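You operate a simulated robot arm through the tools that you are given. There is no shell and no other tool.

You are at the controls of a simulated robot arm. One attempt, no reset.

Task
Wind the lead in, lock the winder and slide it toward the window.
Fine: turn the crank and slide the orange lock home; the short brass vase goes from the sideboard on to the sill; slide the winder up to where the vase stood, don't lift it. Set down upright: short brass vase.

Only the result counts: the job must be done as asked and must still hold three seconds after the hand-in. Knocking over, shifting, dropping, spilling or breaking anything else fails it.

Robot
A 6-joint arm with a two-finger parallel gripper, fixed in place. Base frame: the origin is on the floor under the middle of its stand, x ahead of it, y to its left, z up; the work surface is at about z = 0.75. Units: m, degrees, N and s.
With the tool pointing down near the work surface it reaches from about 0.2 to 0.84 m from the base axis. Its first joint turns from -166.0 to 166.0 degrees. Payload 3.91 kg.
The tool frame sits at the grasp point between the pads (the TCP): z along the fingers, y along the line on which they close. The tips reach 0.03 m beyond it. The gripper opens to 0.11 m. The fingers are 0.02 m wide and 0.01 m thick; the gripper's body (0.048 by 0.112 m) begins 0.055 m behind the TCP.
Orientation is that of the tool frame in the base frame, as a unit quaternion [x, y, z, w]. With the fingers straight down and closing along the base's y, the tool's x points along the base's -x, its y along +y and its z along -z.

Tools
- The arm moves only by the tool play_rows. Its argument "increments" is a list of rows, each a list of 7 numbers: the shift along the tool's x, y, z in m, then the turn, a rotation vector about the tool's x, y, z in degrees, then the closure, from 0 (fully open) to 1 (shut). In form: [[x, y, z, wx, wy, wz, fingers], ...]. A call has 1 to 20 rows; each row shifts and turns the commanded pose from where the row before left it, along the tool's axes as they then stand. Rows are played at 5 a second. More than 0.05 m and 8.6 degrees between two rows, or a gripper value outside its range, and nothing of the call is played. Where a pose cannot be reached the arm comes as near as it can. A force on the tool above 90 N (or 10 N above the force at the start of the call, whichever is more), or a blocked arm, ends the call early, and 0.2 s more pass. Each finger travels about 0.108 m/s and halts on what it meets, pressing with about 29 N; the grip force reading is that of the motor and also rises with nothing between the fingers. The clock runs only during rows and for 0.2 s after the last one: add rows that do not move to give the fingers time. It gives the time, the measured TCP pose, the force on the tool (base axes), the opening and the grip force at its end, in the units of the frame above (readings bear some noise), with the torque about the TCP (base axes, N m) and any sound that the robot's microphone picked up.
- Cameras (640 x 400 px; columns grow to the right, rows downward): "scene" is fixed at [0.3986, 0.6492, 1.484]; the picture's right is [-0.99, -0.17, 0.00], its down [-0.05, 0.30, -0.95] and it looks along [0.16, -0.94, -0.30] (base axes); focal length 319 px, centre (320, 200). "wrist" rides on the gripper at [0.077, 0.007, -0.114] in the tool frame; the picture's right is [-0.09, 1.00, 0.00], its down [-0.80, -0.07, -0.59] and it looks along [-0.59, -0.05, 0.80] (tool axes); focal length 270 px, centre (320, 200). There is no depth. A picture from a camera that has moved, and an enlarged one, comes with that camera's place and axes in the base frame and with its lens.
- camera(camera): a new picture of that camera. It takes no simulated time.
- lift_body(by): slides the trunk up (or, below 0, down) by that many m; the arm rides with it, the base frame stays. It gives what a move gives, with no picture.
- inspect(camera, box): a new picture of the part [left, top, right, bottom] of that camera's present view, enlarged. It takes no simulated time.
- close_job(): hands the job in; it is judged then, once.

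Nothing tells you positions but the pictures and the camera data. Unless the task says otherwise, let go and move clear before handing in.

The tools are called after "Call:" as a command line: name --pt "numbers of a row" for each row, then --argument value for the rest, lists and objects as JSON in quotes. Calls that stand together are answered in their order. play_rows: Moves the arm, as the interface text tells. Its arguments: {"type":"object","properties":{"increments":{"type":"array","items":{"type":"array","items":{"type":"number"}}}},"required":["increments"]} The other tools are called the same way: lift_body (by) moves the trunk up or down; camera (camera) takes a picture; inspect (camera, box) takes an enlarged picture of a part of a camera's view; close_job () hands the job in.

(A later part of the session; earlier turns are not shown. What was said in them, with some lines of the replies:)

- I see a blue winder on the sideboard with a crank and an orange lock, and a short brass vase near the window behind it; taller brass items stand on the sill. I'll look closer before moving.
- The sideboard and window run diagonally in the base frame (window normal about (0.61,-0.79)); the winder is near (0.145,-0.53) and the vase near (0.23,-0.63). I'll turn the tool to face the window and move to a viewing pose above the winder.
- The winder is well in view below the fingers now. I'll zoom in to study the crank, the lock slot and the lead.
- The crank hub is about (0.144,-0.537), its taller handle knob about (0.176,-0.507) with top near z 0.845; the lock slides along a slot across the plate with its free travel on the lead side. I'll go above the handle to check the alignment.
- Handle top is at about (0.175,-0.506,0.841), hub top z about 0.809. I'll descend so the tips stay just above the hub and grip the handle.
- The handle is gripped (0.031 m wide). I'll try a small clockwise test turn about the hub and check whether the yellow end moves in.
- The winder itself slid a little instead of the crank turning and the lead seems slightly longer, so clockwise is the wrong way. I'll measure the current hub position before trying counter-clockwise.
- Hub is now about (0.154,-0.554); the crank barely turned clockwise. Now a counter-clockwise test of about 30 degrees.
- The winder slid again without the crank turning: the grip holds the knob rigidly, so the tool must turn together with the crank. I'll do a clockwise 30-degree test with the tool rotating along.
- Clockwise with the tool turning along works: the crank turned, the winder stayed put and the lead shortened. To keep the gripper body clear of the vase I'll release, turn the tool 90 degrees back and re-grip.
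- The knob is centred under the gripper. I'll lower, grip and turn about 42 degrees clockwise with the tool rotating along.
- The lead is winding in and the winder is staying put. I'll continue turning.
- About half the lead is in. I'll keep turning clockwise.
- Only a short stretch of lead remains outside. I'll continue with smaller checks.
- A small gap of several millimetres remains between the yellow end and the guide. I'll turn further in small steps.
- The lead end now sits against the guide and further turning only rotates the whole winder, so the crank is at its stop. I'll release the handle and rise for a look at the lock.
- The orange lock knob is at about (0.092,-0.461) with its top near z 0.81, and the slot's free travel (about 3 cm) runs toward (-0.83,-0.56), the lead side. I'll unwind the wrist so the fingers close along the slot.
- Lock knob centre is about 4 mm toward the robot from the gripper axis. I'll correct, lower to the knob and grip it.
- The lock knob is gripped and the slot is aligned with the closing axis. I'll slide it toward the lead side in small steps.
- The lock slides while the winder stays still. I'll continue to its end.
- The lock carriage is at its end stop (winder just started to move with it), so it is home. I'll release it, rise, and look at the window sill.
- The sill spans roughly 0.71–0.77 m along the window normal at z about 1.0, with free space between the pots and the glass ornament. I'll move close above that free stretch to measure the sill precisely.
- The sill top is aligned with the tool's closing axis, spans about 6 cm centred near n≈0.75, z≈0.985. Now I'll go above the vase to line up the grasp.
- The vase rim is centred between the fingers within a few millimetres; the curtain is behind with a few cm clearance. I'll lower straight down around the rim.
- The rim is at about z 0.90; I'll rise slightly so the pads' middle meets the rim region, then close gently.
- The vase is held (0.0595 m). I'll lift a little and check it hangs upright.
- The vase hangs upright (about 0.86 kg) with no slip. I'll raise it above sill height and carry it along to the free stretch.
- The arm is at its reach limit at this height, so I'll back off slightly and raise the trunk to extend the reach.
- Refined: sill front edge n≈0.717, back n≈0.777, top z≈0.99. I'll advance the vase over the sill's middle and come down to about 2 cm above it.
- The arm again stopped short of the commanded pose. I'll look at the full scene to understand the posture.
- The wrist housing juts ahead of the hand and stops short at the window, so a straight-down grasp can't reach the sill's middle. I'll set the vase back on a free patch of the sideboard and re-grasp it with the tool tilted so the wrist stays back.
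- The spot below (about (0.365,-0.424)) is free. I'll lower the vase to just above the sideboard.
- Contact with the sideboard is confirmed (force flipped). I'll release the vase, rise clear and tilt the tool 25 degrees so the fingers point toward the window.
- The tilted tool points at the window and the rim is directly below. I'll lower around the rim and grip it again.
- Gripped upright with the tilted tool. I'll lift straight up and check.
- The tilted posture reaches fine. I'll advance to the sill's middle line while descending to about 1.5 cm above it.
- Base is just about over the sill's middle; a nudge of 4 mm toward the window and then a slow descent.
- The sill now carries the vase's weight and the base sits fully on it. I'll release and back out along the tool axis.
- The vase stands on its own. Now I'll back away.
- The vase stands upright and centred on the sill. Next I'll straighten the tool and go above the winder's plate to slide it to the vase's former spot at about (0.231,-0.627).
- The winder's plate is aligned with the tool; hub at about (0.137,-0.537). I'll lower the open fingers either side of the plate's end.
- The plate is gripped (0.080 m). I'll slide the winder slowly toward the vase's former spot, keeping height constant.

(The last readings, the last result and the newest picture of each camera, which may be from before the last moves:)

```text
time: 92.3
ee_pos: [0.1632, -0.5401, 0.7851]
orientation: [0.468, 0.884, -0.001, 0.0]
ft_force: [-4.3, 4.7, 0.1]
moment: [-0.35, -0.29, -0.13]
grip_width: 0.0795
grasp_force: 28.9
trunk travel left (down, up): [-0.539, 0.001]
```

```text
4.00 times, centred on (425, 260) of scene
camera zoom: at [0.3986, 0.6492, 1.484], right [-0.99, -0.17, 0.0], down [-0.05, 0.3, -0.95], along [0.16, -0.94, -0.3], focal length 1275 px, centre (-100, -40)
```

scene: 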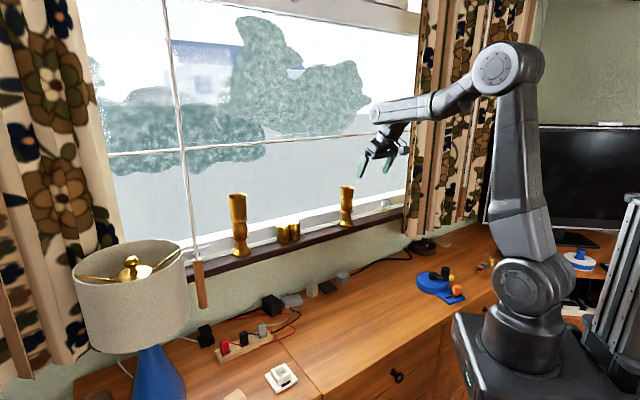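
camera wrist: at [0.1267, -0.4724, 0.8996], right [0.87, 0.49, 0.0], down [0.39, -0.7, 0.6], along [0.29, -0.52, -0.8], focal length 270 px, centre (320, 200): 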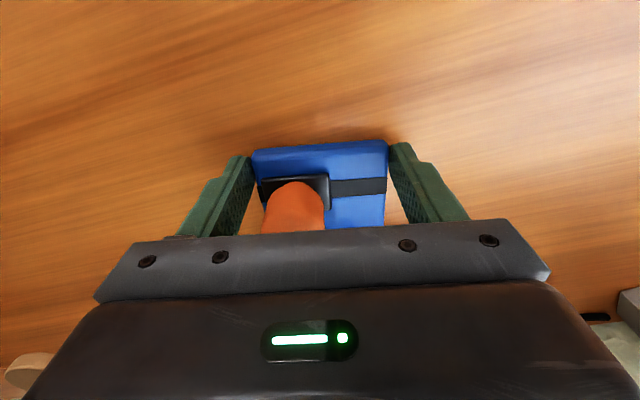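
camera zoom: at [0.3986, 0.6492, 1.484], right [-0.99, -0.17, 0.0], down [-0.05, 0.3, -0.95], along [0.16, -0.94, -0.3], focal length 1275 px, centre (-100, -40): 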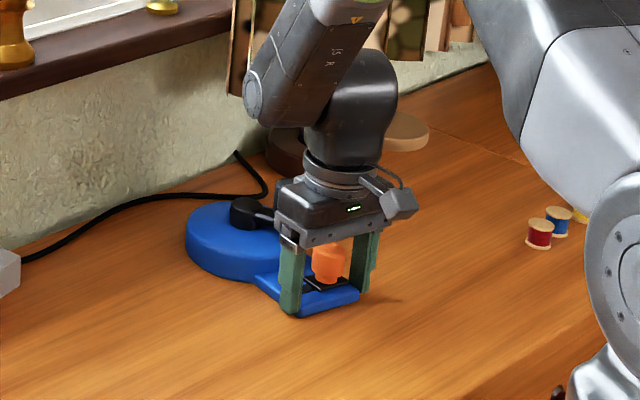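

The winder's hub is now at about the vase's former spot. I'll release the plate and rise.

Call:
play_rows --pt "0 0 0 0 0 0 1" --pt "0 0 0 0 0 0 0.8" --pt "0 0 0 0 0 0 0.5" --pt "0 0 0 0 0 0 0.2" --pt "0 0 0 0 0 0 0" --pt "0 0 0 0 0 0 0" --pt "0 0 -0.02 0 0 0 0" --pt "0 0 -0.04 0 0 0 0" --pt "0 0 -0.04 0 0 0 0" --pt "0 0 -0.04 0 0 0 0" --pt "0.03 0 -0.03 0 0 0 0" --pt "0.03 0 -0.03 0 0 0 0" --pt "0 0 0 0 0 0 0"

Call:
camera --camera "wrist"

Call:
camera --camera "scene"

Call:
inspect --camera "scene" --box '[375, 220, 475, 300]'

```text
time: 95.1
ee_pos: [0.1314, -0.4892, 0.986]
orientation: [0.467, 0.884, 0.001, 0.0]
ft_force: [0.0, -0.2, 0.5]
moment: [0.03, 0.0, -0.02]
grip_width: 0.1101
grasp_force: 0.0
trunk travel left (down, up): [-0.539, 0.001]
```

```text
taken
camera wrist: at [0.0937, -0.4226, 1.1], right [0.87, 0.49, 0.0], down [0.39, -0.7, 0.59], along [0.29, -0.52, -0.8], focal length 270 px, centre (320, 200)
```

wrist: 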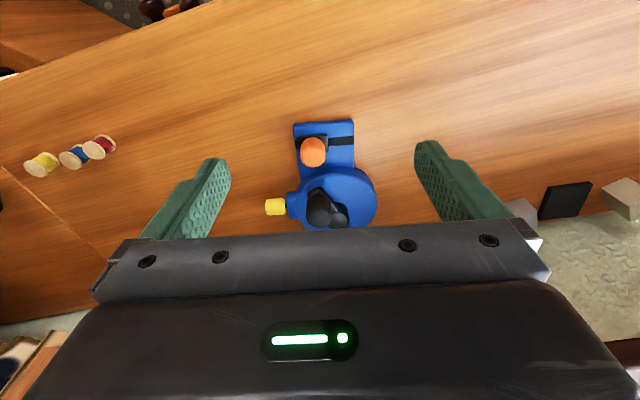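

```text
taken
```

scene: 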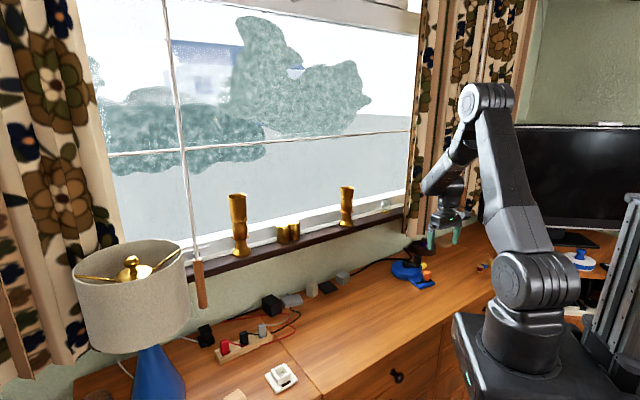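

```text
5.00 times, centred on (425, 260) of scene
camera zoom: at [0.3986, 0.6492, 1.484], right [-0.99, -0.17, 0.0], down [-0.05, 0.3, -0.95], along [0.16, -0.94, -0.3], focal length 1594 px, centre (-205, -100)
```

zoom: 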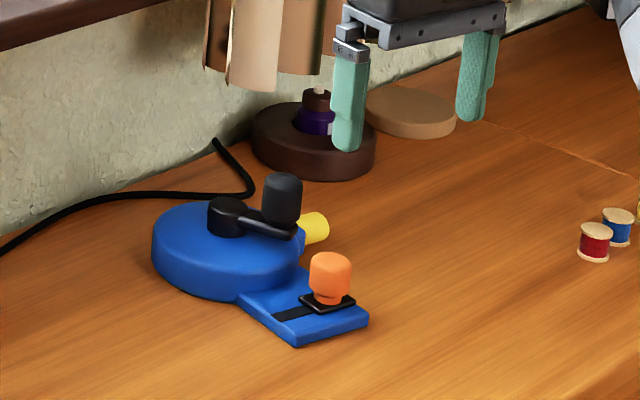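

Call:
play_rows --pt "0.04 0 -0.01 0 0 0 0" --pt "0.04 0 -0.01 0 0 0 0" --pt "0 0 0 0 0 0 0" --pt "0 0 0 0 0 0 0"

Call:
inspect --camera "wrist" --box '[230, 80, 420, 240]'

Call:
inspect --camera "scene" --box '[380, 240, 450, 300]'

```text
time: 96.1
ee_pos: [0.0836, -0.4237, 1.0063]
orientation: [0.467, 0.884, 0.0, 0.0]
ft_force: [0.7, -1.0, 0.9]
moment: [0.03, -0.03, 0.0]
grip_width: 0.11
grasp_force: 0.0
trunk travel left (down, up): [-0.539, 0.001]
```

```text
2.50 times, centred on (325, 160) of wrist
camera zoom: at [0.0479, -0.3568, 1.1198], right [0.87, 0.49, 0.0], down [0.39, -0.7, 0.59], along [0.29, -0.52, -0.8], focal length 676 px, centre (308, 300)
```

zoom: 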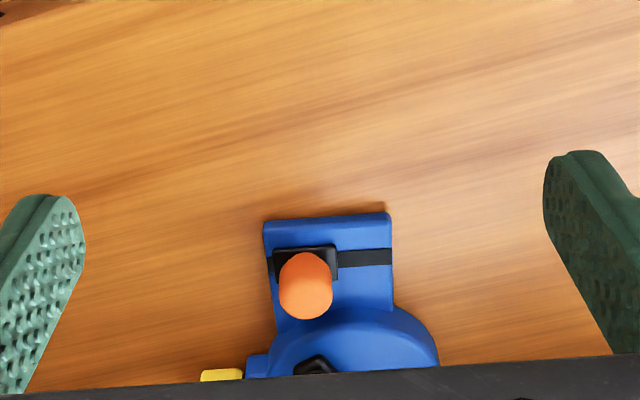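

```text
6.67 times, centred on (415, 270) of scene
camera zoom: at [0.3986, 0.6492, 1.484], right [-0.99, -0.17, 0.0], down [-0.05, 0.3, -0.95], along [0.16, -0.94, -0.3], focal length 2125 px, centre (-313, -267)
```

zoom: 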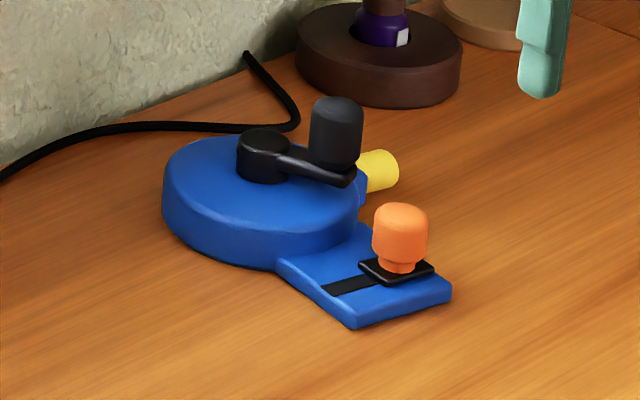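

Call:
play_rows --pt "-0.04 0 -0.01 0 0 0 0" --pt "-0.04 0 -0.01 0 0 0 0" --pt "-0.04 0 -0.01 0 0 0 0" --pt "0 0 0 0 0 0 0" --pt "0 0 0 0 0 0 0"

Call:
inspect --camera "wrist" --box '[240, 70, 420, 230]'

```text
time: 97.3
ee_pos: [0.1529, -0.5242, 1.0375]
orientation: [0.468, 0.884, 0.0, -0.001]
ft_force: [0.1, -0.1, 0.5]
moment: [0.0, 0.02, 0.0]
grip_width: 0.1101
grasp_force: 0.1
trunk travel left (down, up): [-0.539, 0.001]
```

```text
2.50 times, centred on (330, 150) of wrist
camera zoom: at [0.1161, -0.4567, 1.151], right [0.87, 0.49, 0.0], down [0.39, -0.7, 0.59], along [0.29, -0.52, -0.8], focal length 676 px, centre (295, 325)
```

zoom: 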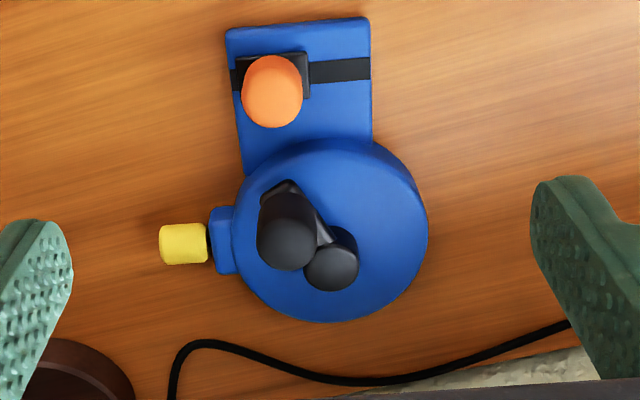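

Hub measures about (0.235,-0.627), matching the vase's former spot; lead is in, lock is home. I'll move the arm clear and do a last check of everything.

Call:
play_rows --pt "0.03 0 -0.03 0 0 0 0" --pt "0.03 0 -0.03 0 0 0 0" --pt "0.03 0 -0.03 0 0 0 0" --pt "0.03 0 -0.03 0 0 0 0" --pt "0 0 0 0 0 0 0" --pt "0 0 0 0 0 0 0"

Call:
camera --camera "scene"

Call:
inspect --camera "scene" --box '[200, 170, 440, 330]'

Call:
inspect --camera "scene" --box '[325, 175, 385, 240]'

Call:
camera --camera "wrist"

```text
time: 98.7
ee_pos: [0.0864, -0.4259, 1.1572]
orientation: [0.468, 0.884, -0.001, 0.0]
ft_force: [0.4, -0.2, 0.4]
moment: [-0.01, 0.02, 0.03]
grip_width: 0.1102
grasp_force: 0.0
trunk travel left (down, up): [-0.539, 0.001]
```

```text
taken
```

scene: 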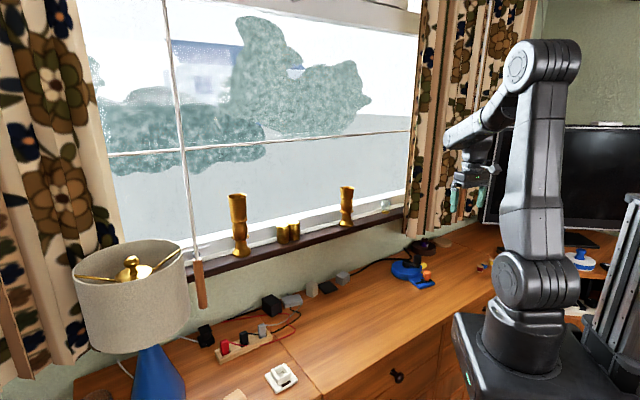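

```text
2.50 times, centred on (320, 250) of scene
camera zoom: at [0.3986, 0.6492, 1.484], right [-0.99, -0.17, 0.0], down [-0.05, 0.3, -0.95], along [0.16, -0.94, -0.3], focal length 797 px, centre (320, 75)
```

zoom: 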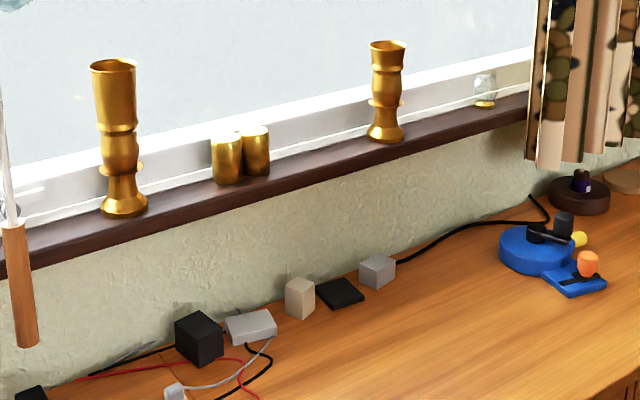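

```text
6.15 times, centred on (355, 208) of scene
camera zoom: at [0.3986, 0.6492, 1.484], right [-0.99, -0.17, 0.0], down [-0.05, 0.3, -0.95], along [0.16, -0.94, -0.3], focal length 1962 px, centre (105, 154)
```

zoom: 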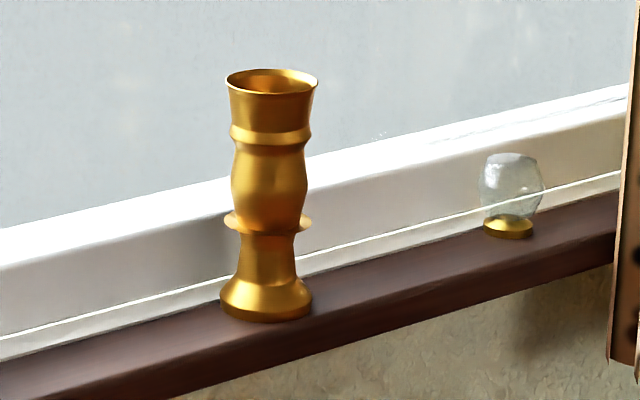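

```text
taken
camera wrist: at [0.0488, -0.3574, 1.2712], right [0.87, 0.49, 0.0], down [0.39, -0.7, 0.59], along [0.29, -0.52, -0.8], focal length 270 px, centre (320, 200)
```

wrist: 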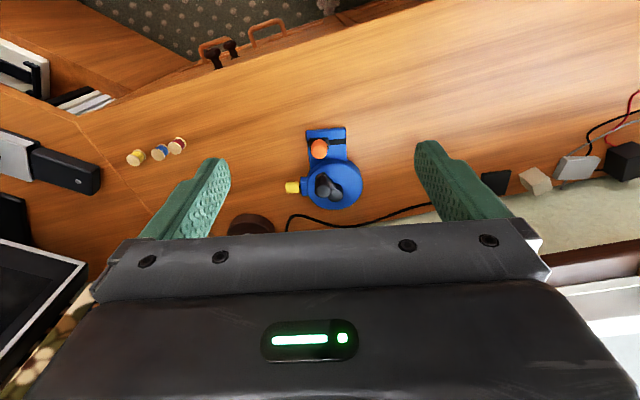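

Everything looks right: the lead is wound in against its guide, the orange lock is at its end, and the short vase stands upright on the sill. The winder sits where the vase stood and nothing else has moved, so I'm handing in.

Call:
close_job

```text
The job is handed in.
```

The winder job is finished and handed in; I have not seen the judging result.

- **Lead:** I turned the crank clockwise until the yellow end sat against its guide and the crank would go no further.
- **Lock:** The orange lock was slid along its slot to its end stop.
- **Vase:** The short brass vase stands upright on the sill, between the two small pots and the glass ornament. The hand could not reach the sill pointing straight down. I set the vase back on the sideboard once, then gripped it again with the hand tilted.
- **Winder:** I held the winder by its plate and slid it without lifting. By my measurement its hub is within about 5 mm of where the vase stood.

While I was finding the right cranking direction, the winder slid a couple of centimetres and later turned slightly. It now sits at a small angle to how it started. In the final pictures the other items looked undisturbed and the arm was clear.
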